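You operate a simulated robot arm through the tools that you are given. There is no shell and no other tool.

You are at the controls of a simulated robot arm. One attempt, no reset.

TASK
Key the drive hub: slide it home, lock it, drive the key in.
Fine: tap the hub key down with the hub mallet and rest the mallet; then free the hub lever and slide the hub back; fingers stay from under the mallet. Where these are worked on the way, their far stop is far enough and under half their travel is too little: drive hub, hub lever.

Only the result counts: the job must be done as asked and must still hold three seconds after the hand-in. Knocking over, shifting, dropping, spilling or breaking anything else fails it.

THE ROBOT
A 7-joint arm with a two-finger parallel gripper on a trunk, on a base that moves. Base frame: it is fixed to the floor where the robot stands at the start and does not move with it; the origin is under the middle of the robot, x ahead of it, y to its left, z up. Lengths are in m, angles in rad, forces in N, time in s.
With the tool pointing down near the work surface it reaches from about 0.2 to 0.7 m from the robot's upright axis, wherever it stands. Its first joint turns from -2.897 to 2.897 rad. Places, roughly: drive hub [3.3, -2.2, 0.8]; hub key [3.3, -2.2, 0.8]; hub lever [3.2, -2.3, 0.9]; hub mallet (23x6x10 cm) [3.5, -2.3, 0.8]. Payload 3.43 kg.
The TCP is the grasp point between the finger pads, 0.03 m short of the fingertips. In the tool frame z runs along the fingers and y along their closing line. The gripper opens to 0.094 m. The fingers are 0.028 m wide and 0.01 m thick; the gripper's body (0.05 by 0.096 m) begins 0.055 m behind the TCP.
Orientation is told as [roll, pitch, yaw] about the base's x, y, z axes, in that order, counted from this pose: with the fingers straight down and closing along the base's y, the tool's x points along the base's -x, its y along +y and its z along -z.

THE INTERFACE
- The arm moves only by the tool drive_tool. Its argument "plan" is a list of rows, each an object (a shift or turn left out is 0, a gripper value left out holds the last) with "travel": the shift along the base's x, y, z in m, a list of three; "turn": the turn, a rotation vector about the base's x, y, z in rad, a list of three; "jaw": the finger opening in m, from 0 to 0.094. In form: [{"travel": [dx, dy, dz], "turn": [rx, ry, rz], "jaw": jaw}, ...]. A call has 1 to 20 rows; each row shifts and turns the commanded pose from where the row before left it. Rows are played at 5 a second. More than 0.05 m and 0.15 rad between two rows, or a gripper value outside its range, and nothing of the call is played. Where a pose cannot be reached the arm comes as near as it can. A force on the tool above 60 N (or 10 N above the force at the start of the call, whichever is more), or a blocked arm, ends the call early, and 0.2 s more pass. The fingers move at their own pace (about 0.108 m/s each) and stop on an object; they squeeze with about 21 N. The grip force told is the motor's: it shows also when the fingers shut on nothing. Time passes only in rows, and 0.2 s behind the last, so rows that do not move let the fingers close. It gives the time, the measured TCP pose, the force on the tool (base axes), the opening and the grip force at its end, in the units of the frame above (readings bear some noise), with the torque about the TCP (base axes, N m) and any sound that the robot's microphone picked up, and new pictures: "show" is both (left out), scene, wrist or none.
- Cameras (640 x 400 px; columns grow to the right, rows downward): "scene" is now at [0.4489, -0.0913, 1.0434]; the picture's right is [0.00, -1.00, 0.01], its down [-0.36, 0.01, 0.93] and it looks along [-0.93, -0.00, -0.36] (base axes); focal length 214 px, centre (320, 200). "wrist" rides on the gripper at [0.076, 0.014, -0.103] in the tool frame; the picture's right is [-0.18, 0.98, 0.00], its down [-0.75, -0.14, -0.64] and it looks along [-0.63, -0.12, 0.77] (tool axes); focal length 243 px, centre (320, 200). There is no depth. A picture from a camera that has moved, and an enlarged one, comes with that camera's place and axes in the base frame and with its lens.
- move_column(by): moves the trunk up (or, below 0, down) by that many m; the arm and the scene camera ride with it, the base frame stays. It gives what a move gives, with no picture.
- steer(legs): drives the robot by 1 to 6 legs, each [ahead, left, turn to the left] in m, m and rad, along the robot's own axes; the way and the turn of a leg run together, so that a leg with both is an arc; at most 1.5 m and 3.142 rad a leg. The arm and the cameras ride along, it lands a little off, and it stops where it bumps. It gives what a move gives, and a new picture of the scene camera.
- head_to(pan, tilt): turns the head with the scene camera to pan (to the left, within 1.396 rad either way) and tilt (down, from -0.506 to 1.204), counted from straight ahead of the robot. It gives what a move gives, and a new picture of the scene camera.
- close_up(camera, box): a new picture of the part [left, top, right, bottom] of that camera's present view, enlarged. It takes no simulated time.
- finish_job(): hands the job in; it is judged then, once.

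Nothing tells you exact positions but the pictures and the camera data. Unless the task says otherwise, let go and move clear before handing in.

The tools are called after "Call:" as name(argument=value, ...) on one line, values as JSON. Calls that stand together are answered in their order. drive_tool: Moves the arm, as the interface text tells. Its arguments: {"type":"object","properties":{"plan":{"type":"array"},"show":{"type":"string","enum":["both","scene","wrist","none"]}},"required":["plan"]} The other tools are called the same way: move_column (by) moves the trunk up or down; steer (legs) drives the base; head_to (pan, tilt) turns the head that bears the scene camera; close_up (camera, box) takes an enlarged picture of a part of a camera's view; finish_job () hands the job in.

At the start:

```text
time: 0.0
eef_pos: [0.4362, -0.0923, 0.9705]
tcp_rot: [-0.001, 0.001, 0.0]
wrist_force: [0.3, -0.3, 0.3]
wrist_torque: [0.0, -0.01, -0.03]
gripper_width: 0.0939
grip_force: 0.0
trunk travel left (down, up): [-0.275, 0.315]
robot x, y, heading: [-0.0012, 0.0018, -0.002]
head pan, tilt (commanded): [-0.012, 1.201]
```

scene: 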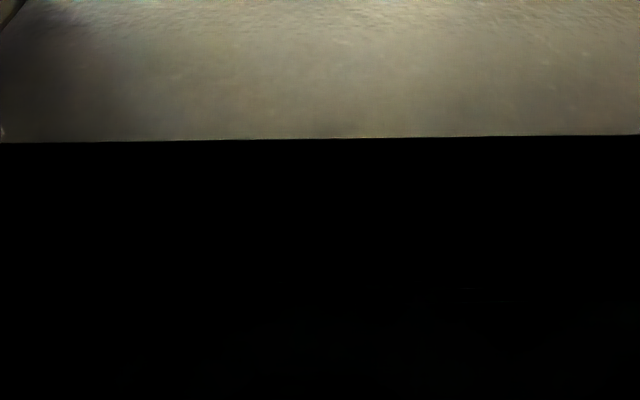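
wrist: 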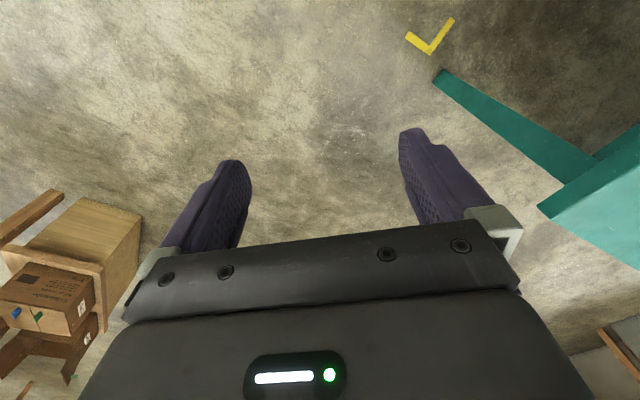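

The scene camera is pitched down and looks at the robot's own body and the floor, so I can't see the work yet. I'll raise the head and look toward the work area ahead and to the right.

Call:
head_to(pan=-0.58, tilt=0.2)

```text
time: 1.3
eef_pos: [0.4381, -0.0906, 0.97]
tcp_rot: [-0.001, 0.0, 0.0]
wrist_force: [0.2, -0.5, 0.2]
wrist_torque: [-0.01, 0.01, 0.03]
gripper_width: 0.0944
grip_force: 0.0
trunk travel left (down, up): [-0.275, 0.315]
robot x, y, heading: [-0.0026, 0.0008, -0.005]
head pan, tilt (commanded): [-0.579, 0.201]
camera scene: at [0.5302, -0.1416, 1.0213], right [0.0, -0.84, 0.55], down [-0.98, 0.11, 0.17], along [-0.2, -0.54, -0.82], focal length 214 px, centre (320, 200)
```

scene: 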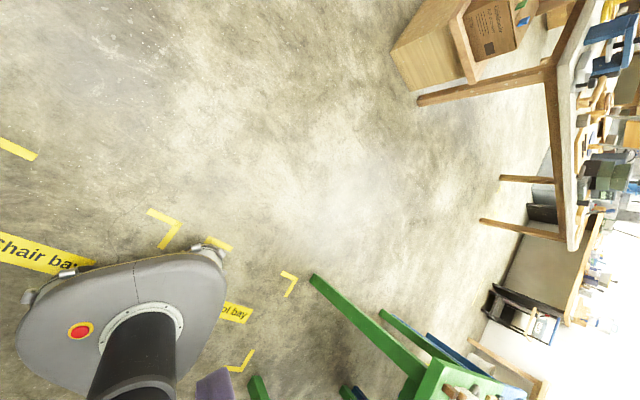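

The head is mounted so its straight-ahead points at the floor, and panning rolls it to the side. I'll pan hard right with the tilt up so I can see toward the work area.

Call:
head_to(pan=-1.396, tilt=-0.506)

Call:
drive_tool(plan=[{"travel": [0, 0, 0]}], show="both")

```text
time: 2.4
eef_pos: [0.4377, -0.0913, 0.9696]
tcp_rot: [0.0, -0.001, 0.0]
wrist_force: [0.7, -0.2, 0.9]
wrist_torque: [-0.01, 0.02, -0.02]
gripper_width: 0.0939
grip_force: 0.0
trunk travel left (down, up): [-0.275, 0.315]
robot x, y, heading: [0.0027, -0.0026, 0.001]
head pan, tilt (commanded): [-1.396, -0.499]
camera scene: at [0.5888, -0.1566, 1.0876], right [0.0, -0.17, 0.98], down [-0.88, -0.47, -0.08], along [0.48, -0.86, -0.15], focal length 214 px, centre (320, 200)
```

scene: 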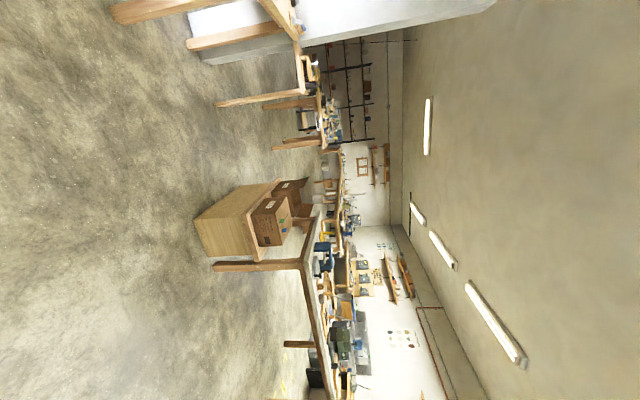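

```text
time: 2.8
eef_pos: [0.4366, -0.0913, 0.9705]
tcp_rot: [0.0, 0.001, 0.001]
wrist_force: [0.0, -0.2, -0.4]
wrist_torque: [0.05, 0.0, 0.03]
gripper_width: 0.094
grip_force: 0.0
trunk travel left (down, up): [-0.275, 0.315]
robot x, y, heading: [0.0021, 0.0005, 0.003]
head pan, tilt (commanded): [-1.396, -0.499]
camera scene: at [0.5888, -0.1566, 1.0876], right [0.0, -0.17, 0.98], down [-0.88, -0.47, -0.08], along [0.48, -0.86, -0.15], focal length 214 px, centre (320, 200)
camera wrist: at [0.3602, -0.0762, 1.0731], right [0.18, 0.98, 0.0], down [0.75, -0.14, 0.64], along [0.63, -0.12, -0.77], focal length 243 px, centre (320, 200)
```

scene: 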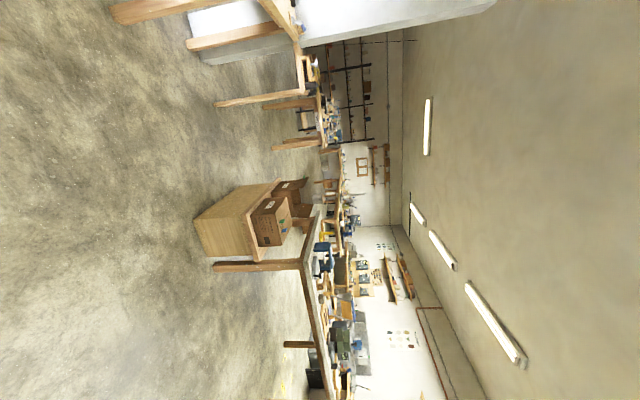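
wrist: 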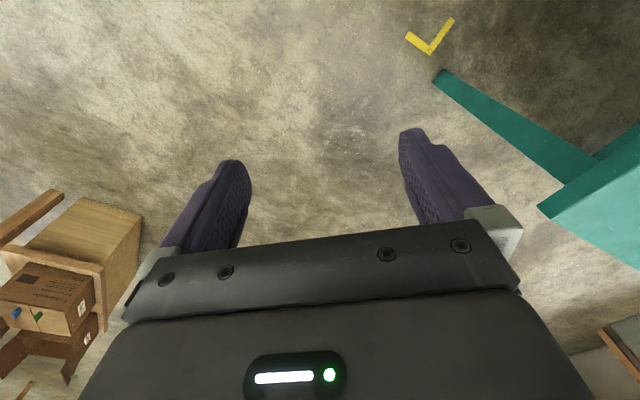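

The work point should project near (324, 103) in this view, next to a bench with blue items. I'll zoom in there.

Call:
close_up(camera="scene", box=[260, 60, 380, 160])

Call:
close_up(camera="scene", box=[100, 0, 420, 200])

Call:
close_up(camera="wrist", box=[0, 0, 640, 400])

```text
4.00 times, centred on (320, 110) of scene
camera zoom: at [0.5888, -0.1566, 1.0876], right [0.0, -0.17, 0.98], down [-0.88, -0.47, -0.08], along [0.48, -0.86, -0.15], focal length 858 px, centre (320, 560)
```

zoom: 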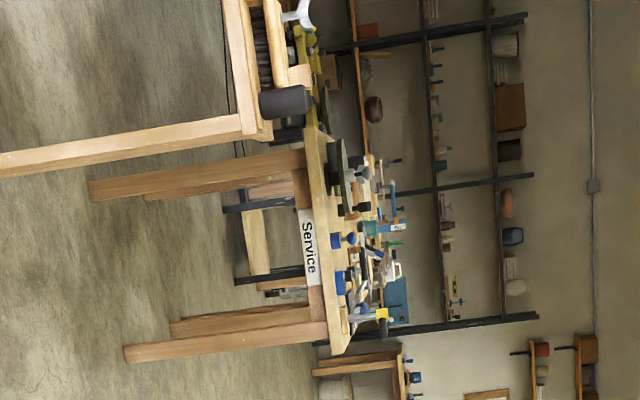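

```text
2.00 times, centred on (260, 100) of scene
camera zoom: at [0.5888, -0.1566, 1.0876], right [0.0, -0.17, 0.98], down [-0.88, -0.47, -0.08], along [0.48, -0.86, -0.15], focal length 429 px, centre (440, 400)
```

zoom: 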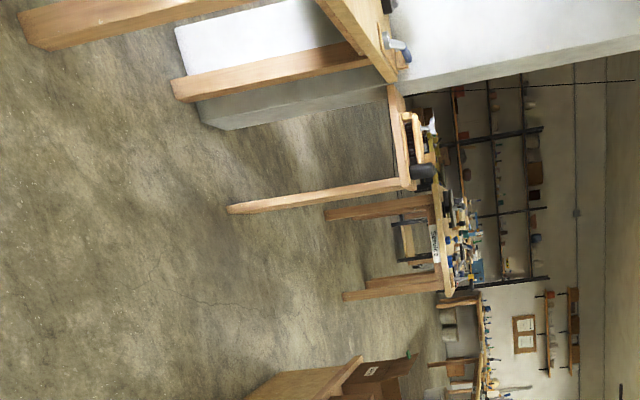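

```text
1.00 times, centred on (320, 200) of wrist (not enlarged: the box is as wide or as high as the picture)
camera zoom: at [0.3602, -0.0762, 1.0731], right [0.18, 0.98, 0.0], down [0.75, -0.14, 0.64], along [0.63, -0.12, -0.77], focal length 243 px, centre (320, 200)
```

zoom: 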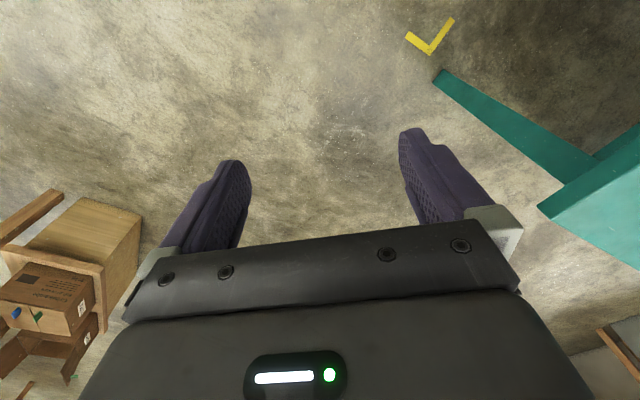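

The "Service" bench is the work bench. Its front legs come out near (3.05, -1.9) and (2.71, -2.33), with other benches and a crate along the way, so I'll take more views of the route before driving.

Call:
head_to(pan=-0.8, tilt=-0.506)

Call:
head_to(pan=0.0, tilt=-0.506)

```text
time: 3.8
eef_pos: [0.4371, -0.0919, 0.9705]
tcp_rot: [0.0, 0.0, 0.0]
wrist_force: [-0.9, 0.0, -0.2]
wrist_torque: [-0.01, 0.0, 0.02]
gripper_width: 0.0944
grip_force: 0.1
trunk travel left (down, up): [-0.275, 0.315]
robot x, y, heading: [-0.0025, 0.001, 0.0]
head pan, tilt (commanded): [-0.799, -0.499]
camera scene: at [0.5888, -0.1387, 1.0526], right [0.0, -0.7, 0.72], down [-0.88, -0.34, -0.33], along [0.48, -0.63, -0.61], focal length 214 px, centre (320, 200)
```

scene: 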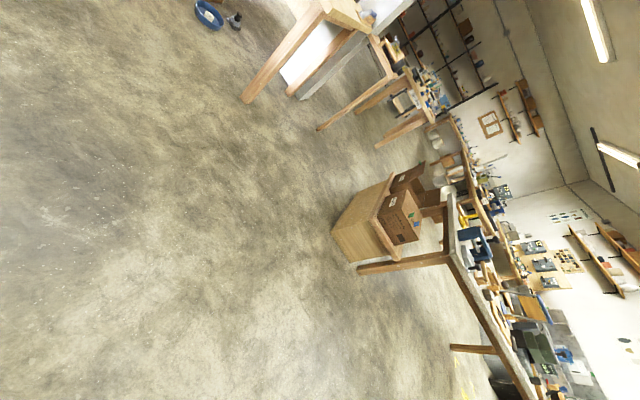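

```text
time: 4.9
eef_pos: [0.4363, -0.0915, 0.9708]
tcp_rot: [-0.001, 0.001, 0.0]
wrist_force: [0.1, 0.0, 0.0]
wrist_torque: [0.04, 0.0, -0.02]
gripper_width: 0.0941
grip_force: 0.1
trunk travel left (down, up): [-0.275, 0.315]
robot x, y, heading: [0.0002, -0.0009, -0.004]
head pan, tilt (commanded): [0.0, -0.499]
camera scene: at [0.5888, -0.0906, 1.0323], right [0.0, -1.0, 0.0], down [-0.88, 0.0, -0.48], along [0.48, 0.0, -0.88], focal length 214 px, centre (320, 200)
```

scene: 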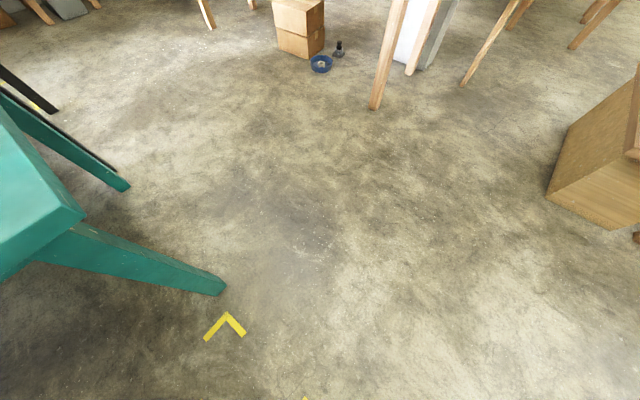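

The route's obstacles are bench legs at about (1.9, -0.48) and (2.17, -1.2) and a crate near (1.2, -1.36). I'll raise the trunk so the arm and camera clear the benches, then drive partway and look again.

Call:
move_column(by=0.3)

Call:
steer(legs=[[0, 0, -0.55], [1.3, 0, 0]])

Call:
head_to(pan=-0.8, tilt=-0.506)

```text
time: 7.9
eef_pos: [0.4375, -0.0916, 1.2713]
tcp_rot: [0.001, 0.0, 0.001]
wrist_force: [0.2, -0.2, -0.3]
wrist_torque: [-0.02, -0.01, 0.01]
gripper_width: 0.094
grip_force: 0.0
trunk travel left (down, up): [-0.575, 0.015]
robot x, y, heading: [0.0006, -0.0002, -0.0]
head pan, tilt (commanded): [0.0, -0.499]
```

```text
time: 16.0
eef_pos: [1.4252, -0.9924, 1.2697]
tcp_rot: [0.0, -0.001, -0.555]
wrist_force: [0.3, 0.2, -0.5]
wrist_torque: [0.0, 0.0, 0.03]
gripper_width: 0.0942
grip_force: 0.1
trunk travel left (down, up): [-0.575, 0.015]
robot x, y, heading: [1.1011, -0.6793, -0.552]
head pan, tilt (commanded): [0.0, -0.499]
camera scene: at [1.554, -1.0695, 1.3321], right [-0.53, -0.85, 0.0], down [-0.75, 0.46, -0.48], along [0.41, -0.25, -0.88], focal length 214 px, centre (320, 200)
```

scene: 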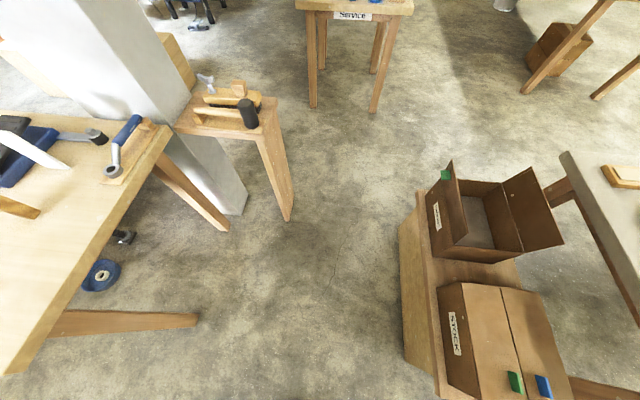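

```text
time: 17.1
eef_pos: [1.4242, -0.9912, 1.2712]
tcp_rot: [0.0, 0.002, -0.556]
wrist_force: [0.0, -0.2, 0.2]
wrist_torque: [0.02, 0.01, 0.0]
gripper_width: 0.0942
grip_force: 0.1
trunk travel left (down, up): [-0.575, 0.015]
robot x, y, heading: [1.1011, -0.6817, -0.555]
head pan, tilt (commanded): [-0.799, -0.499]
camera scene: at [1.5284, -1.1101, 1.3525], right [-0.37, -0.59, 0.72], down [-0.93, 0.17, -0.33], along [0.08, -0.79, -0.61], focal length 214 px, centre (320, 200)
```

scene: 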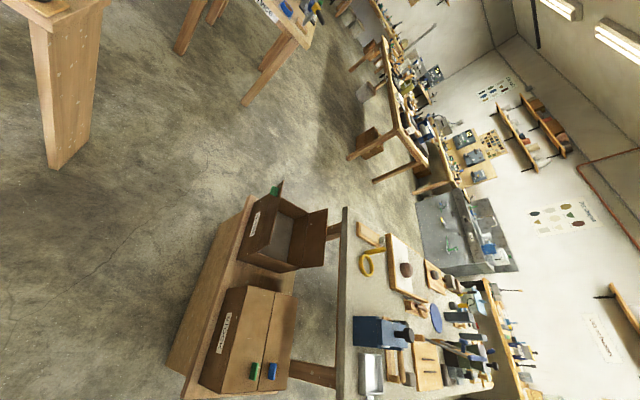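

The picture is upright at pan 0. The Service bench stands square ahead, and the gap between the crate and the small stand's leg is about 0.73 m wide, so I'll check the size of the robot's base before going through.

Call:
head_to(pan=0.0, tilt=0.35)

```text
time: 18.3
eef_pos: [1.4239, -0.9908, 1.2698]
tcp_rot: [0.0, 0.001, -0.555]
wrist_force: [0.6, -0.4, -0.3]
wrist_torque: [-0.02, -0.01, 0.01]
gripper_width: 0.0941
grip_force: 0.0
trunk travel left (down, up): [-0.575, 0.015]
robot x, y, heading: [1.1029, -0.6831, -0.557]
head pan, tilt (commanded): [0.0, 0.351]
camera scene: at [1.4921, -1.0313, 1.3061], right [-0.53, -0.85, 0.0], down [-0.8, 0.49, 0.34], along [-0.29, 0.18, -0.94], focal length 214 px, centre (320, 200)
```

scene: 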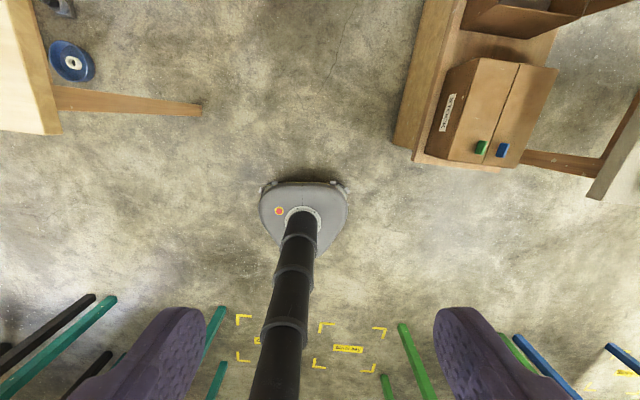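

The base is about ±0.26 m wide and reaches 0.2 m forward of the column, so it fits the 0.73 m gap with roughly 0.1 m on each side. I'll line up at heading -0.68 and drive through, then look.

Call:
steer(legs=[[0, 0, -0.123], [0, -0.105, 0], [0.6, 0, 0]])

Call:
head_to(pan=0.0, tilt=0.1)

```text
time: 23.1
eef_pos: [1.7831, -1.4923, 1.27]
tcp_rot: [0.0, -0.002, -0.684]
wrist_force: [0.5, 0.6, -1.3]
wrist_torque: [0.0, -0.02, -0.01]
gripper_width: 0.094
grip_force: 0.0
trunk travel left (down, up): [-0.575, 0.015]
robot x, y, heading: [1.498, -1.1451, -0.685]
head pan, tilt (commanded): [0.0, 0.351]
camera scene: at [1.8445, -1.54, 1.3059], right [-0.63, -0.77, 0.0], down [-0.73, 0.59, 0.34], along [-0.27, 0.22, -0.94], focal length 214 px, centre (320, 200)
```

scene: 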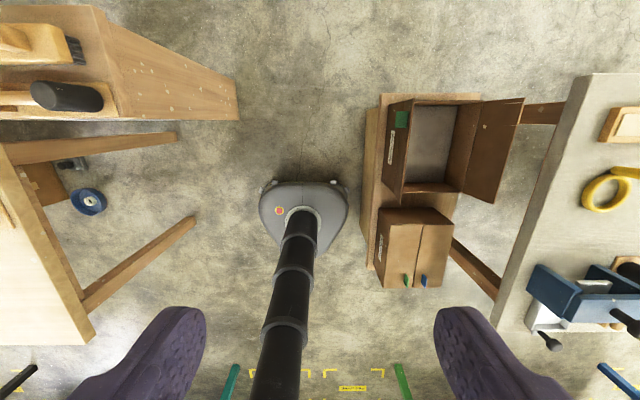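

```text
time: 23.8
eef_pos: [1.7821, -1.4901, 1.2709]
tcp_rot: [0.001, -0.001, -0.684]
wrist_force: [-0.5, 0.2, -0.3]
wrist_torque: [0.0, 0.01, -0.01]
gripper_width: 0.0939
grip_force: 0.1
trunk travel left (down, up): [-0.575, 0.015]
robot x, y, heading: [1.4996, -1.1434, -0.684]
head pan, tilt (commanded): [0.0, 0.099]
camera scene: at [1.862, -1.5543, 1.3073], right [-0.63, -0.77, 0.0], down [-0.77, 0.63, 0.1], along [-0.08, 0.06, -0.99], focal length 214 px, centre (320, 200)
```

scene: 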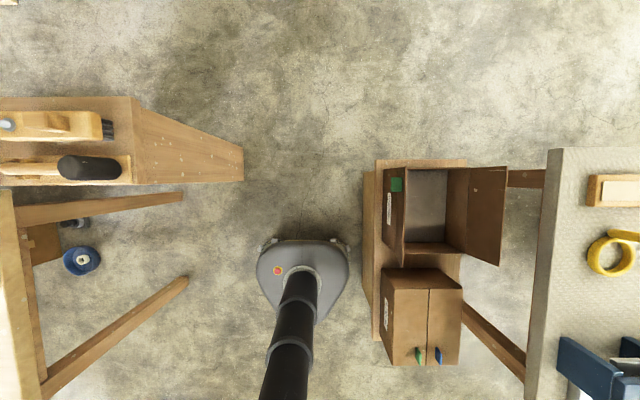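

The view shows about 0.09 m of clearance to the crate and 0.12 m to the stand leg. I'll nudge left slightly and drive through.

Call:
steer(legs=[[0, 0.015, 0], [0.85, 0, 0]])

Call:
head_to(pan=0.0, tilt=-0.506)

```text
time: 28.7
eef_pos: [2.4421, -2.012, 1.271]
tcp_rot: [0.001, 0.0, -0.688]
wrist_force: [-0.1, -0.3, 0.6]
wrist_torque: [0.01, -0.03, 0.02]
gripper_width: 0.0939
grip_force: 0.1
trunk travel left (down, up): [-0.575, 0.015]
robot x, y, heading: [2.1614, -1.6653, -0.686]
head pan, tilt (commanded): [0.0, 0.099]
camera scene: at [2.5211, -2.0765, 1.307], right [-0.63, -0.77, 0.0], down [-0.77, 0.63, 0.1], along [-0.08, 0.06, -0.99], focal length 214 px, centre (320, 200)
```

scene: 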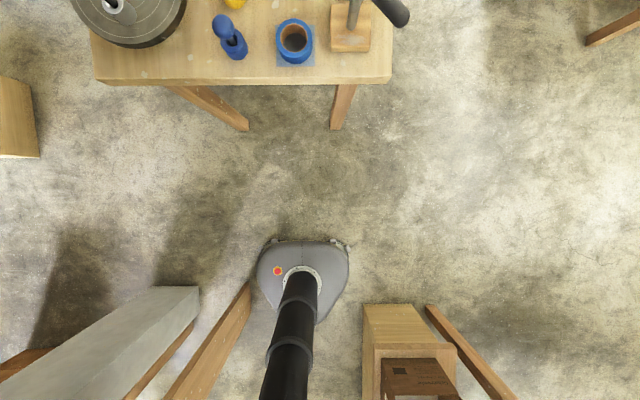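

```text
time: 29.7
eef_pos: [2.4414, -2.0129, 1.2698]
tcp_rot: [0.001, 0.0, -0.688]
wrist_force: [-0.4, -0.2, -0.4]
wrist_torque: [-0.01, 0.0, -0.01]
gripper_width: 0.094
grip_force: 0.1
trunk travel left (down, up): [-0.575, 0.015]
robot x, y, heading: [2.1602, -1.6636, -0.689]
head pan, tilt (commanded): [0.0, -0.499]
camera scene: at [2.5588, -2.1074, 1.3322], right [-0.63, -0.77, 0.0], down [-0.68, 0.56, -0.48], along [0.37, -0.3, -0.88], focal length 214 px, centre (320, 200)
```

scene: 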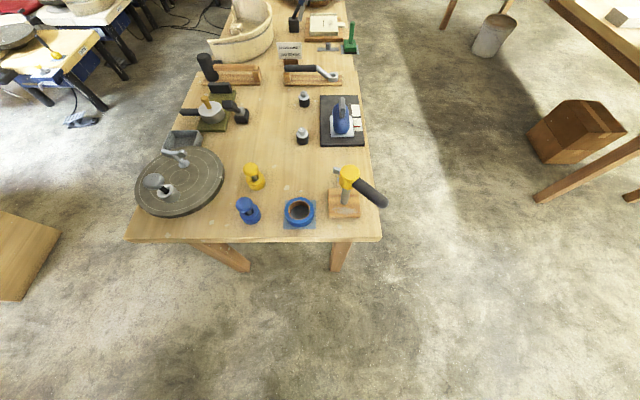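

I'm through the gap and can see the Service bench. I'll zoom in on its contents.

Call:
close_up(camera="scene", box=[120, 40, 280, 140])

Call:
close_up(camera="scene", box=[120, 120, 280, 220])

Call:
close_up(camera="scene", box=[240, 0, 400, 100])

Call:
close_up(camera="scene", box=[240, 90, 400, 230])

```text
4.00 times, centred on (200, 90) of scene
camera zoom: at [2.5588, -2.1074, 1.3322], right [-0.63, -0.77, 0.0], down [-0.68, 0.56, -0.48], along [0.37, -0.3, -0.88], focal length 858 px, centre (800, 640)
```

zoom: 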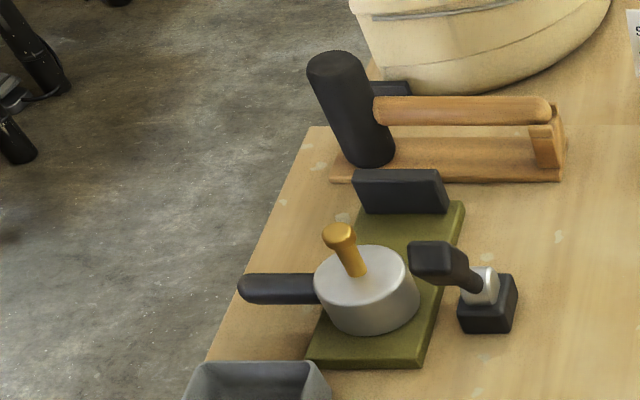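

```text
4.00 times, centred on (200, 170) of scene
camera zoom: at [2.5588, -2.1074, 1.3322], right [-0.63, -0.77, 0.0], down [-0.68, 0.56, -0.48], along [0.37, -0.3, -0.88], focal length 858 px, centre (800, 320)
```

zoom: 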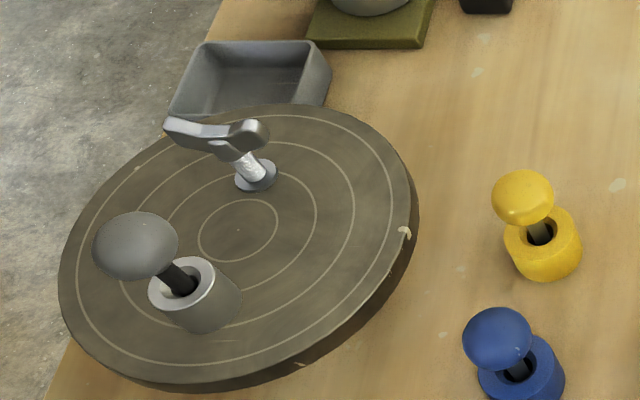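

```text
4.00 times, centred on (320, 50) of scene
camera zoom: at [2.5588, -2.1074, 1.3322], right [-0.63, -0.77, 0.0], down [-0.68, 0.56, -0.48], along [0.37, -0.3, -0.88], focal length 858 px, centre (320, 800)
```

zoom: 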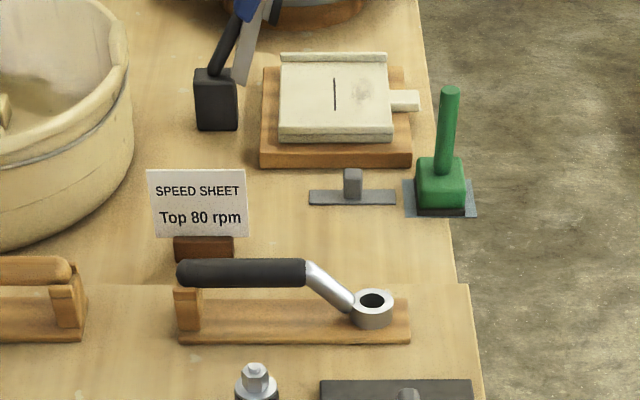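

```text
2.86 times, centred on (320, 160) of scene
camera zoom: at [2.5588, -2.1074, 1.3322], right [-0.63, -0.77, 0.0], down [-0.68, 0.56, -0.48], along [0.37, -0.3, -0.88], focal length 613 px, centre (320, 314)
```

zoom: 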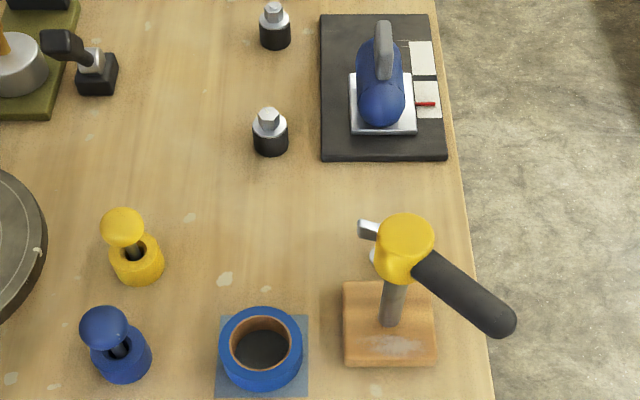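

I can now see the parts:
- **Hub:** the grey cylinder with a black side handle, sitting on a green rail.
- **Key:** the amber peg in the hub's top.
- **Lever:** the black lever on its post to the right of the hub.
- **Mallet:** the black-headed one in the wooden cradle behind.

All of it sits near the bench's left edge, so I'll go round to that side and face it.

Call:
steer(legs=[[0.28, 0, 0.02], [0, 0.82, 0], [1.02, 0, 0]])

Call:
steer(legs=[[0, 0, -1.571]])

```text
time: 40.5
eef_pos: [3.98, -2.1518, 1.2707]
tcp_rot: [0.0, 0.001, -0.655]
wrist_force: [1.0, -0.5, 0.2]
wrist_torque: [-0.01, 0.01, -0.01]
gripper_width: 0.0942
grip_force: 0.0
trunk travel left (down, up): [-0.575, 0.015]
robot x, y, heading: [3.6868, -1.8081, -0.662]
head pan, tilt (commanded): [0.0, -0.499]
camera scene: at [4.101, -2.2437, 1.3321], right [-0.61, -0.79, 0.0], down [-0.7, 0.54, -0.48], along [0.38, -0.29, -0.88], focal length 214 px, centre (320, 200)
```

scene: 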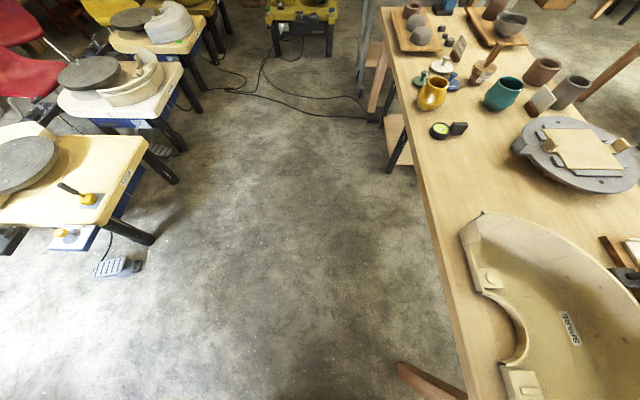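

```text
time: 44.7
eef_pos: [3.3518, -2.1057, 1.272]
tcp_rot: [0.0, 0.001, -2.224]
wrist_force: [1.4, -0.9, -0.6]
wrist_torque: [-0.01, -0.03, 0.0]
gripper_width: 0.094
grip_force: 0.0
trunk travel left (down, up): [-0.575, 0.015]
robot x, y, heading: [3.6883, -1.8106, -2.224]
head pan, tilt (commanded): [0.0, -0.499]
camera scene: at [3.2617, -2.2242, 1.3323], right [-0.79, 0.61, 0.0], down [0.53, 0.7, -0.48], along [-0.29, -0.38, -0.88], focal length 214 px, centre (320, 200)
```

scene: 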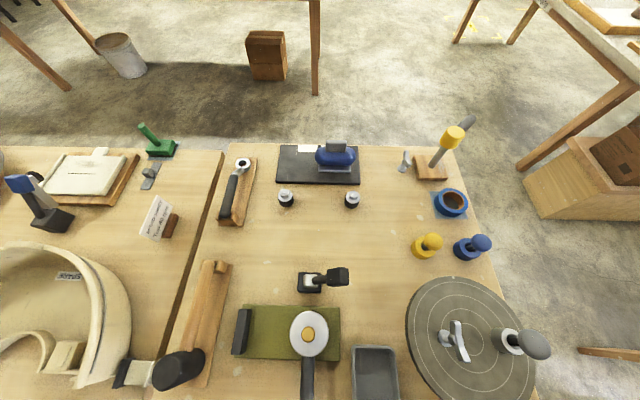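

This is a near top-down view of the station. I'll zoom in on the hub, the lever and the mallet.

Call:
close_up(camera="scene", box=[220, 250, 380, 400])

Call:
close_up(camera="scene", box=[110, 250, 270, 400])

Call:
drive_tool(plan=[{"travel": [0, 0, 0]}], show="wrist")

```text
2.67 times, centred on (300, 325) of scene
camera zoom: at [3.2617, -2.2242, 1.3323], right [-0.79, 0.61, 0.0], down [0.53, 0.7, -0.48], along [-0.29, -0.38, -0.88], focal length 572 px, centre (373, -133)
```

zoom: 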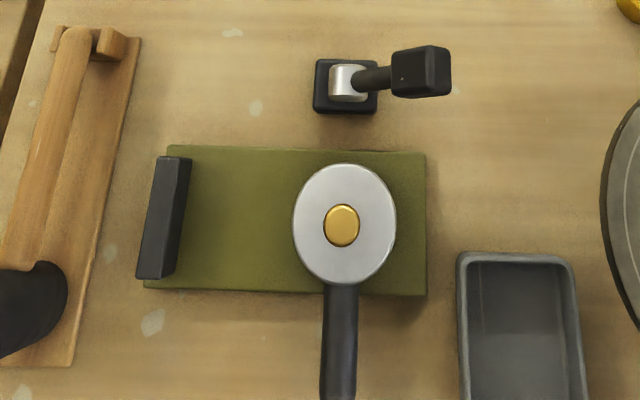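

```text
2.67 times, centred on (190, 325) of scene
camera zoom: at [3.2617, -2.2242, 1.3323], right [-0.79, 0.61, 0.0], down [0.53, 0.7, -0.48], along [-0.29, -0.38, -0.88], focal length 572 px, centre (667, -133)
```

zoom: 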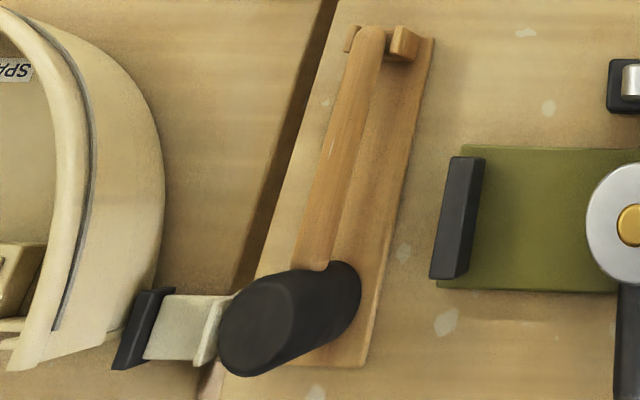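

```text
time: 45.1
eef_pos: [3.3516, -2.1055, 1.2705]
tcp_rot: [0.001, -0.002, -2.224]
wrist_force: [-0.4, -0.4, 0.4]
wrist_torque: [0.02, 0.0, 0.0]
gripper_width: 0.0939
grip_force: 0.0
trunk travel left (down, up): [-0.575, 0.015]
robot x, y, heading: [3.6898, -1.8153, -2.223]
head pan, tilt (commanded): [0.0, -0.499]
camera wrist: at [3.4082, -2.0532, 1.3731], right [0.67, -0.74, 0.0], down [-0.57, -0.51, 0.64], along [-0.48, -0.43, -0.77], focal length 243 px, centre (320, 200)
```

wrist: 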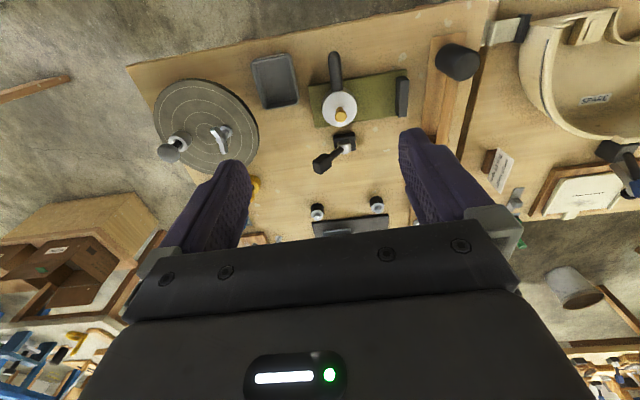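

From the two camera views:

| Item | Forward (m) | Left (m) | z (m) |
|---|---|---|---|
| Key top | 0.558 | -0.068 | 0.862 |
| Rail (stop block at its left end) | 0.51–0.61 | -0.13 to +0.087 | 0.785 |
| Lever head | 0.655 | -0.128 | 0.884 |

The lever leans right and up from its base. I'll lower the trunk for a closer look.

Call:
move_column(by=-0.2)

Call:
drive_tool(plan=[{"travel": [0.0304, 0.0397, 0]}, {"travel": [0.0304, 0.0397, 0]}, {"travel": [0, 0, 0]}], show="both")

```text
time: 47.2
eef_pos: [3.3517, -2.1053, 1.0689]
tcp_rot: [0.001, -0.001, -2.222]
wrist_force: [1.2, 0.9, -0.5]
wrist_torque: [0.02, 0.0, -0.01]
gripper_width: 0.0941
grip_force: 0.1
trunk travel left (down, up): [-0.375, 0.215]
robot x, y, heading: [3.6907, -1.8133, -2.228]
head pan, tilt (commanded): [0.0, -0.499]
```

```text
time: 48.0
eef_pos: [3.4129, -2.0268, 1.0704]
tcp_rot: [0.0, -0.001, -2.224]
wrist_force: [0.7, -1.0, -0.5]
wrist_torque: [-0.02, -0.03, 0.0]
gripper_width: 0.0942
grip_force: 0.1
trunk travel left (down, up): [-0.375, 0.215]
robot x, y, heading: [3.6888, -1.8149, -2.218]
head pan, tilt (commanded): [0.0, -0.499]
camera scene: at [3.3224, -2.1452, 1.1319], right [-0.79, 0.61, 0.0], down [0.53, 0.7, -0.48], along [-0.29, -0.38, -0.88], focal length 214 px, centre (320, 200)
camera wrist: at [3.4689, -1.9741, 1.1727], right [0.67, -0.74, 0.0], down [-0.57, -0.51, 0.64], along [-0.48, -0.43, -0.77], focal length 243 px, centre (320, 200)
```

scene: 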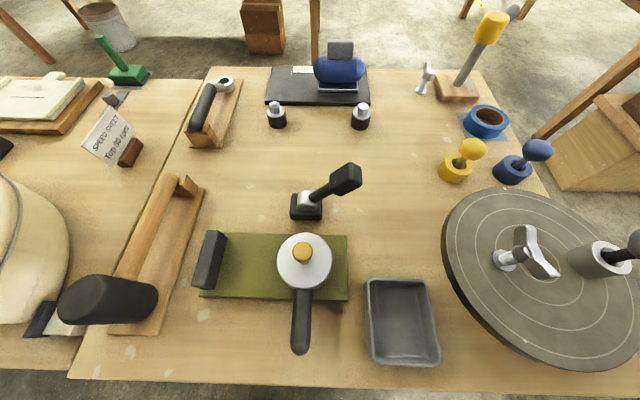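
wrist: 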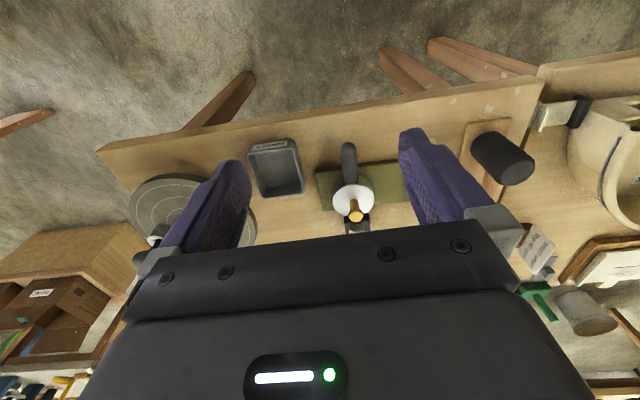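

The scene camera moves with the hand, so it is effectively a second hand camera. I'll zoom in on the hub and lever from this closer view.

Call:
close_up(camera="scene", box=[180, 140, 400, 370])

Call:
close_up(camera="scene", box=[270, 150, 370, 230])

Call:
close_up(camera="scene", box=[40, 160, 220, 350])

```text
1.74 times, centred on (290, 255) of scene
camera zoom: at [3.3224, -2.1452, 1.1319], right [-0.79, 0.61, 0.0], down [0.53, 0.7, -0.48], along [-0.29, -0.38, -0.88], focal length 373 px, centre (372, 104)
```

zoom: 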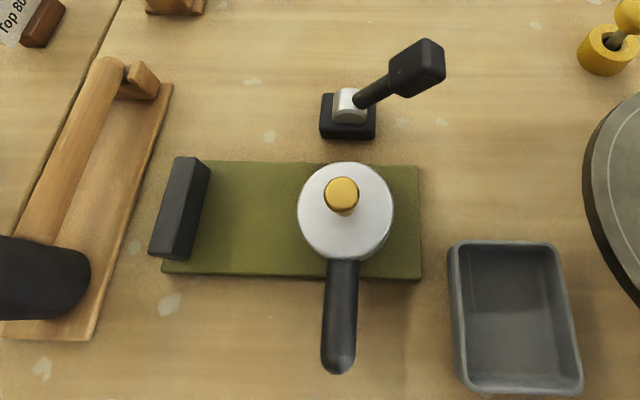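

```text
5.00 times, centred on (320, 190) of scene
camera zoom: at [3.3224, -2.1452, 1.1319], right [-0.79, 0.61, 0.0], down [0.53, 0.7, -0.48], along [-0.29, -0.38, -0.88], focal length 1072 px, centre (320, 250)
```

zoom: 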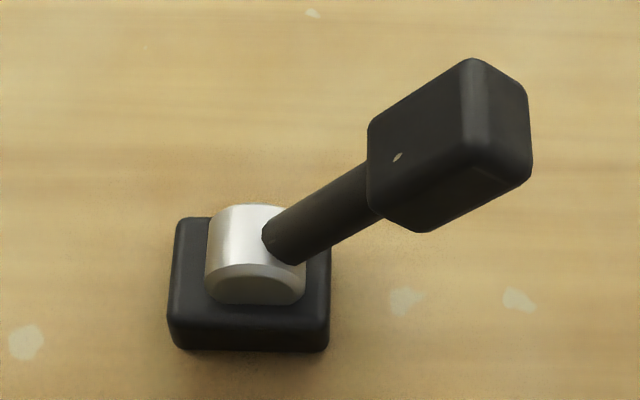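

```text
2.11 times, centred on (130, 255) of scene
camera zoom: at [3.3224, -2.1452, 1.1319], right [-0.79, 0.61, 0.0], down [0.53, 0.7, -0.48], along [-0.29, -0.38, -0.88], focal length 452 px, centre (720, 84)
```

zoom: 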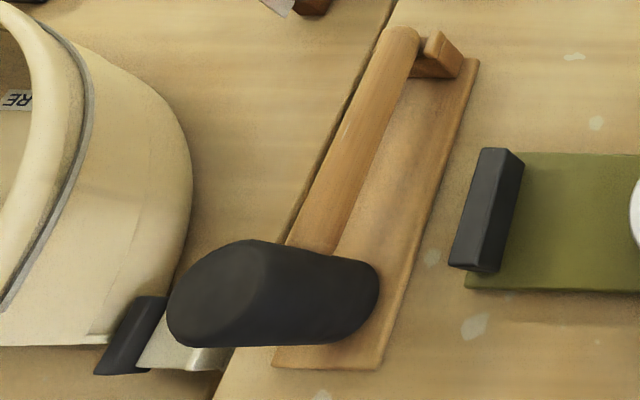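

The lever is a flip lever on a barrel whose axis points straight ahead. It leans right, so locking should mean flipping it left. The mallet head stands upright in its cradle at about f 0.502, l 0.17, and its handle runs forward. I'll come in lower near the hub handle for a finer look before gripping.

Call:
drive_tool(plan=[{"travel": [-0.0067, -0.0213, -0.0367]}, {"travel": [-0.0067, -0.0213, -0.0367]}, {"travel": [-0.0067, -0.0213, -0.0367]}, {"travel": [0, 0, 0]}], show="both")

Call:
head_to(pan=0.0, tilt=0.5)

```text
time: 49.0
eef_pos: [3.3919, -2.0905, 0.9607]
tcp_rot: [0.0, 0.0, -2.225]
wrist_force: [0.2, 0.0, 0.0]
wrist_torque: [-0.05, 0.01, -0.02]
gripper_width: 0.0938
grip_force: 0.0
trunk travel left (down, up): [-0.375, 0.215]
robot x, y, heading: [3.6927, -1.8099, -2.225]
head pan, tilt (commanded): [0.0, -0.499]
camera scene: at [3.303, -2.2088, 1.0217], right [-0.79, 0.61, 0.0], down [0.53, 0.7, -0.48], along [-0.29, -0.38, -0.88], focal length 214 px, centre (320, 200)
camera wrist: at [3.4494, -2.0376, 1.0624], right [0.67, -0.74, 0.0], down [-0.57, -0.51, 0.64], along [-0.48, -0.43, -0.77], focal length 243 px, centre (320, 200)
```

scene: 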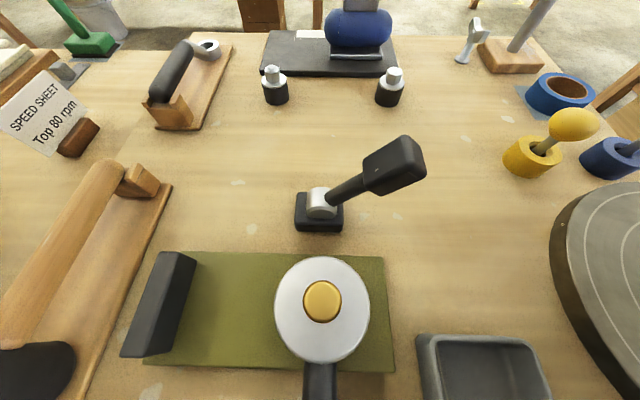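
wrist: 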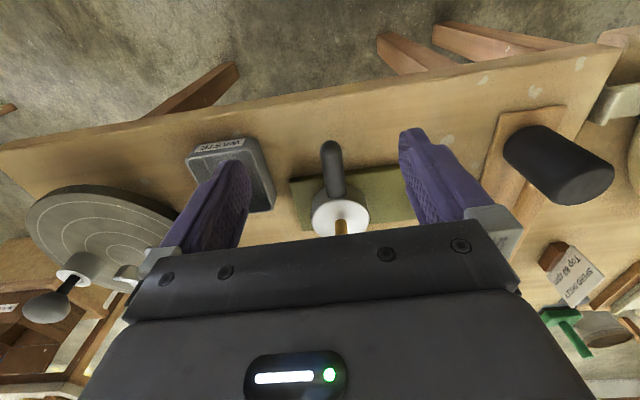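

```text
time: 50.3
eef_pos: [3.3934, -2.0901, 0.9612]
tcp_rot: [0.0, 0.0, -2.223]
wrist_force: [0.9, -0.5, -0.2]
wrist_torque: [-0.03, 0.01, 0.0]
gripper_width: 0.0938
grip_force: 0.1
trunk travel left (down, up): [-0.375, 0.215]
robot x, y, heading: [3.6918, -1.8116, -2.225]
head pan, tilt (commanded): [0.0, 0.499]
camera scene: at [3.3551, -2.1405, 0.9978], right [-0.79, 0.61, 0.0], down [0.53, 0.7, 0.48], along [0.29, 0.38, -0.88], focal length 214 px, centre (320, 200)
```

scene: 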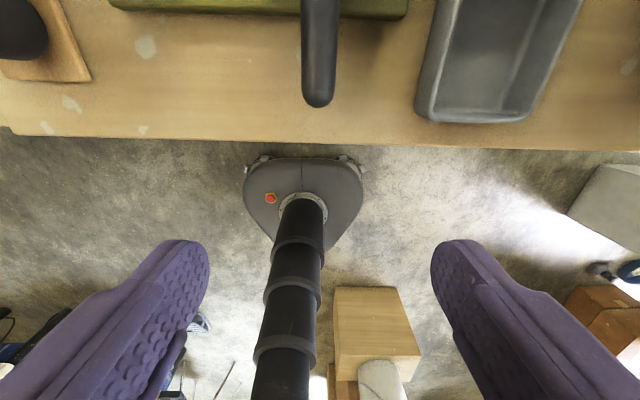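

I now have the hub handle at l -0.069, f 0.445–0.517, about 2.5 cm thick and centred near z 0.805, with the table top at about 0.774. I'll fold the head back to its starting pose, straddle the handle, descend and grip it.

Call:
head_to(pan=0.0, tilt=1.2)

Call:
drive_tool(plan=[{"travel": [-0.0228, -0.0298, 0], "jaw": 0.065}, {"travel": [-0.0228, -0.0298, 0], "jaw": 0.065}, {"travel": [0, 0, -0.045]}, {"travel": [0, 0, -0.045]}, {"travel": [0, 0, -0.03]}, {"travel": [0, 0, 0]}], show="both")

```text
time: 51.4
eef_pos: [3.3919, -2.0896, 0.9589]
tcp_rot: [-0.002, -0.001, -2.223]
wrist_force: [0.1, -0.3, -1.4]
wrist_torque: [-0.03, 0.01, -0.01]
gripper_width: 0.0942
grip_force: 0.0
trunk travel left (down, up): [-0.375, 0.215]
robot x, y, heading: [3.691, -1.8178, -2.223]
head pan, tilt (commanded): [0.0, 1.201]
camera scene: at [3.3878, -2.0979, 1.0328], right [-0.79, 0.61, 0.0], down [0.22, 0.29, 0.93], along [0.57, 0.74, -0.36], focal length 214 px, centre (320, 200)
```

scene: 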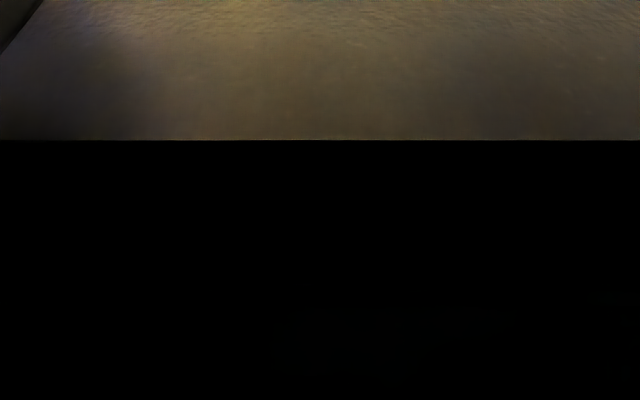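

```text
time: 52.8
eef_pos: [3.3473, -2.1488, 0.839]
tcp_rot: [-0.001, 0.002, -2.221]
wrist_force: [0.6, -0.2, 0.0]
wrist_torque: [0.0, -0.01, -0.04]
gripper_width: 0.065
grip_force: 0.0
trunk travel left (down, up): [-0.375, 0.215]
robot x, y, heading: [3.6875, -1.8144, -2.225]
head pan, tilt (commanded): [0.0, 1.201]
camera scene: at [3.342, -2.157, 0.9127], right [-0.79, 0.61, 0.0], down [0.22, 0.29, 0.93], along [0.57, 0.74, -0.36], focal length 214 px, centre (320, 200)
camera wrist: at [3.4034, -2.097, 0.9425], right [0.67, -0.74, 0.0], down [-0.57, -0.51, 0.64], along [-0.48, -0.43, -0.77], focal length 243 px, centre (320, 200)
```

scene: 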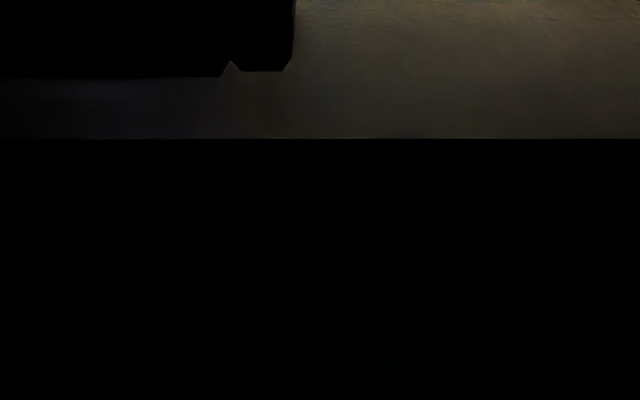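
wrist: 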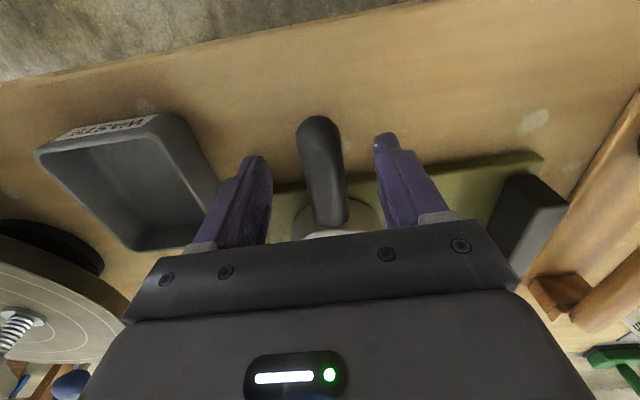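

The handle is centred between the fingers and nothing is touching. I'll lower the last 2.5 cm and close.

Call:
drive_tool(plan=[{"travel": [0, 0, -0.025]}, {"travel": [0, 0, 0], "jaw": 0.0}, {"travel": [0, 0, 0]}, {"travel": [0, 0, 0]}], show="wrist")

```text
time: 53.8
eef_pos: [3.3472, -2.1505, 0.8143]
tcp_rot: [0.001, 0.0, -2.226]
wrist_force: [6.1, -8.6, -3.0]
wrist_torque: [-0.48, 0.4, -1.13]
gripper_width: 0.0303
grip_force: 45.4
trunk travel left (down, up): [-0.375, 0.215]
robot x, y, heading: [3.69, -1.8125, -2.222]
head pan, tilt (commanded): [0.0, 1.201]
camera wrist: at [3.404, -2.0983, 0.9175], right [0.67, -0.74, 0.0], down [-0.57, -0.51, 0.64], along [-0.48, -0.43, -0.77], focal length 243 px, centre (320, 200)
```

wrist: 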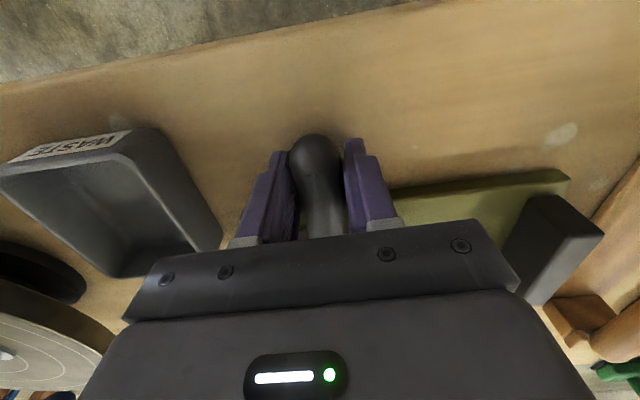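

I've got the handle at 3 cm width. The sideways load says the hub sits against its right end stop. I'll slide it left along the rail.

Call:
drive_tool(plan=[{"travel": [0.0159, -0.0121, 0]}, {"travel": [0.0159, -0.0121, 0]}, {"travel": [0.0159, -0.0121, 0]}, {"travel": [0, 0, 0]}], show="wrist")

```text
time: 54.8
eef_pos: [3.3937, -2.188, 0.8159]
tcp_rot: [0.0, -0.002, -2.224]
wrist_force: [-9.6, -12.4, -5.4]
wrist_torque: [-0.31, 0.02, -0.89]
gripper_width: 0.0307
grip_force: 44.4
trunk travel left (down, up): [-0.375, 0.215]
robot x, y, heading: [3.6876, -1.8163, -2.225]
head pan, tilt (commanded): [0.0, 1.201]
camera wrist: at [3.4503, -2.1355, 0.9175], right [0.67, -0.74, 0.0], down [-0.57, -0.51, 0.64], along [-0.48, -0.43, -0.77], focal length 243 px, centre (320, 200)
```

wrist: 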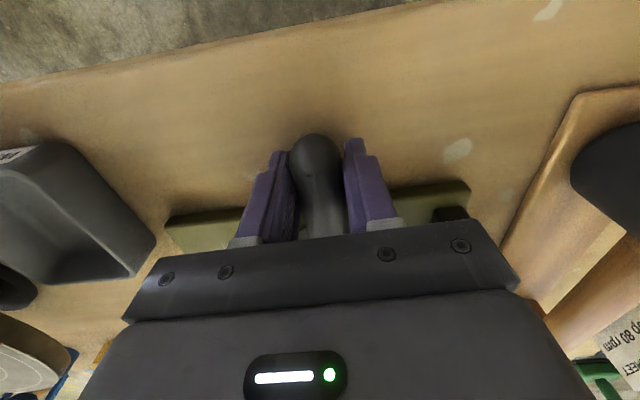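

It slid 6 cm, and the sideways pull shows the rail is angled about 1° from my motion. I'll follow the true rail direction toward the stop in smaller steps.

Call:
drive_tool(plan=[{"travel": [0.0072, -0.007, 0]}, {"travel": [0.0078, -0.0062, 0]}, {"travel": [0, 0, 0]}], show="wrist")

```text
time: 55.6
eef_pos: [3.4095, -2.1994, 0.8146]
tcp_rot: [0.001, -0.001, -2.224]
wrist_force: [-11.0, -11.9, 2.1]
wrist_torque: [-0.1, 0.09, -1.08]
gripper_width: 0.0303
grip_force: 45.1
trunk travel left (down, up): [-0.375, 0.215]
robot x, y, heading: [3.6895, -1.8129, -2.221]
head pan, tilt (commanded): [0.0, 1.201]
camera wrist: at [3.4653, -2.1478, 0.9176], right [0.67, -0.74, 0.0], down [-0.57, -0.51, 0.64], along [-0.48, -0.43, -0.77], focal length 243 px, centre (320, 200)
```

wrist: 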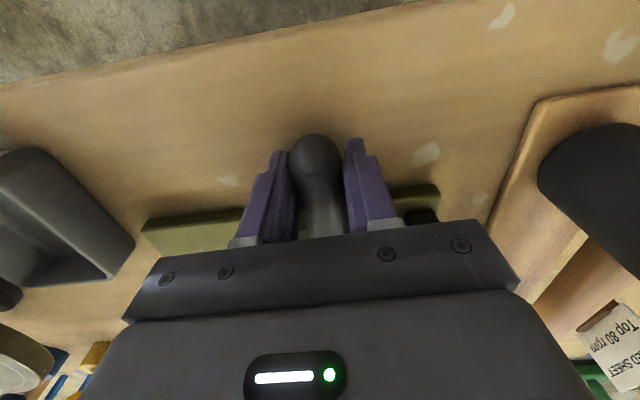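

8 cm of travel so far and no stop yet. I'll continue in small steps until it meets the stop.

Call:
drive_tool(plan=[{"travel": [0.0033, -0.0039, 0]}, {"travel": [0.0039, -0.0031, 0]}, {"travel": [0.0039, -0.0031, 0]}, {"travel": [0, 0, 0]}], show="wrist")

```text
time: 56.6
eef_pos: [3.4169, -2.2054, 0.8153]
tcp_rot: [0.0, 0.002, -2.227]
wrist_force: [-28.5, 10.1, 5.2]
wrist_torque: [0.4, 0.01, -1.0]
gripper_width: 0.0306
grip_force: 44.6
trunk travel left (down, up): [-0.375, 0.215]
robot x, y, heading: [3.6858, -1.813, -2.225]
head pan, tilt (commanded): [0.0, 1.201]
camera wrist: at [3.473, -2.1541, 0.9177], right [0.67, -0.75, 0.0], down [-0.57, -0.51, 0.64], along [-0.48, -0.43, -0.77], focal length 243 px, centre (320, 200)
```

wrist: 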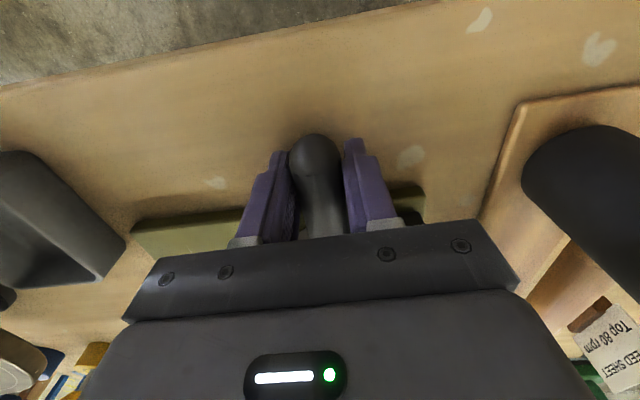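

The stop is reached: about 29 N opposing after 8.9 cm of travel, so the hub is home. I'll relax the push, open, and rise clear.

Call:
drive_tool(plan=[{"travel": [-0.0025, 0.0015, 0]}, {"travel": [0, 0, 0], "jaw": 0.065}, {"travel": [0, 0, 0]}, {"travel": [0, 0, 0.04]}, {"travel": [0, 0, 0.05]}, {"travel": [0, 0, 0.05]}, {"travel": [0, 0, 0.03]}, {"travel": [0, 0, 0]}], show="wrist")

Call:
head_to(pan=0.0, tilt=-0.506)

```text
time: 58.4
eef_pos: [3.4182, -2.2077, 0.9845]
tcp_rot: [-0.001, 0.001, -2.224]
wrist_force: [-0.4, 0.7, -0.4]
wrist_torque: [-0.01, 0.03, 0.0]
gripper_width: 0.0649
grip_force: 0.1
trunk travel left (down, up): [-0.375, 0.215]
robot x, y, heading: [3.6922, -1.8124, -2.221]
head pan, tilt (commanded): [0.0, 1.201]
camera wrist: at [3.4751, -2.1552, 1.0872], right [0.67, -0.74, 0.0], down [-0.57, -0.51, 0.64], along [-0.48, -0.43, -0.77], focal length 243 px, centre (320, 200)
```

wrist: 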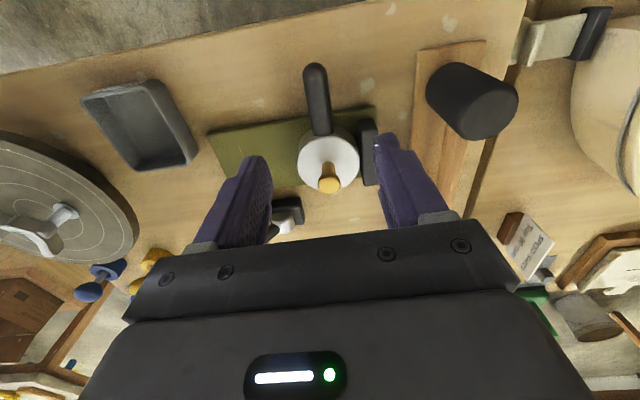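

```text
time: 60.1
eef_pos: [3.4178, -2.2061, 0.9841]
tcp_rot: [0.0, 0.0, -2.223]
wrist_force: [0.4, -0.6, 0.1]
wrist_torque: [0.01, 0.0, 0.0]
gripper_width: 0.065
grip_force: 0.1
trunk travel left (down, up): [-0.375, 0.215]
robot x, y, heading: [3.6901, -1.8141, -2.224]
head pan, tilt (commanded): [0.0, -0.499]
camera scene: at [3.3287, -2.3263, 1.0461], right [-0.79, 0.61, 0.0], down [0.53, 0.7, -0.48], along [-0.29, -0.38, -0.88], focal length 214 px, centre (320, 200)
```

scene: 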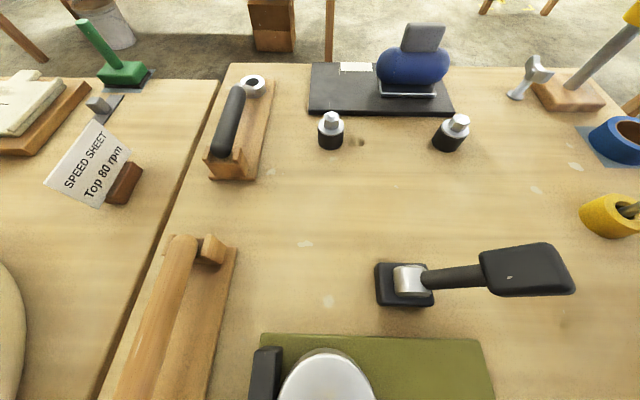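

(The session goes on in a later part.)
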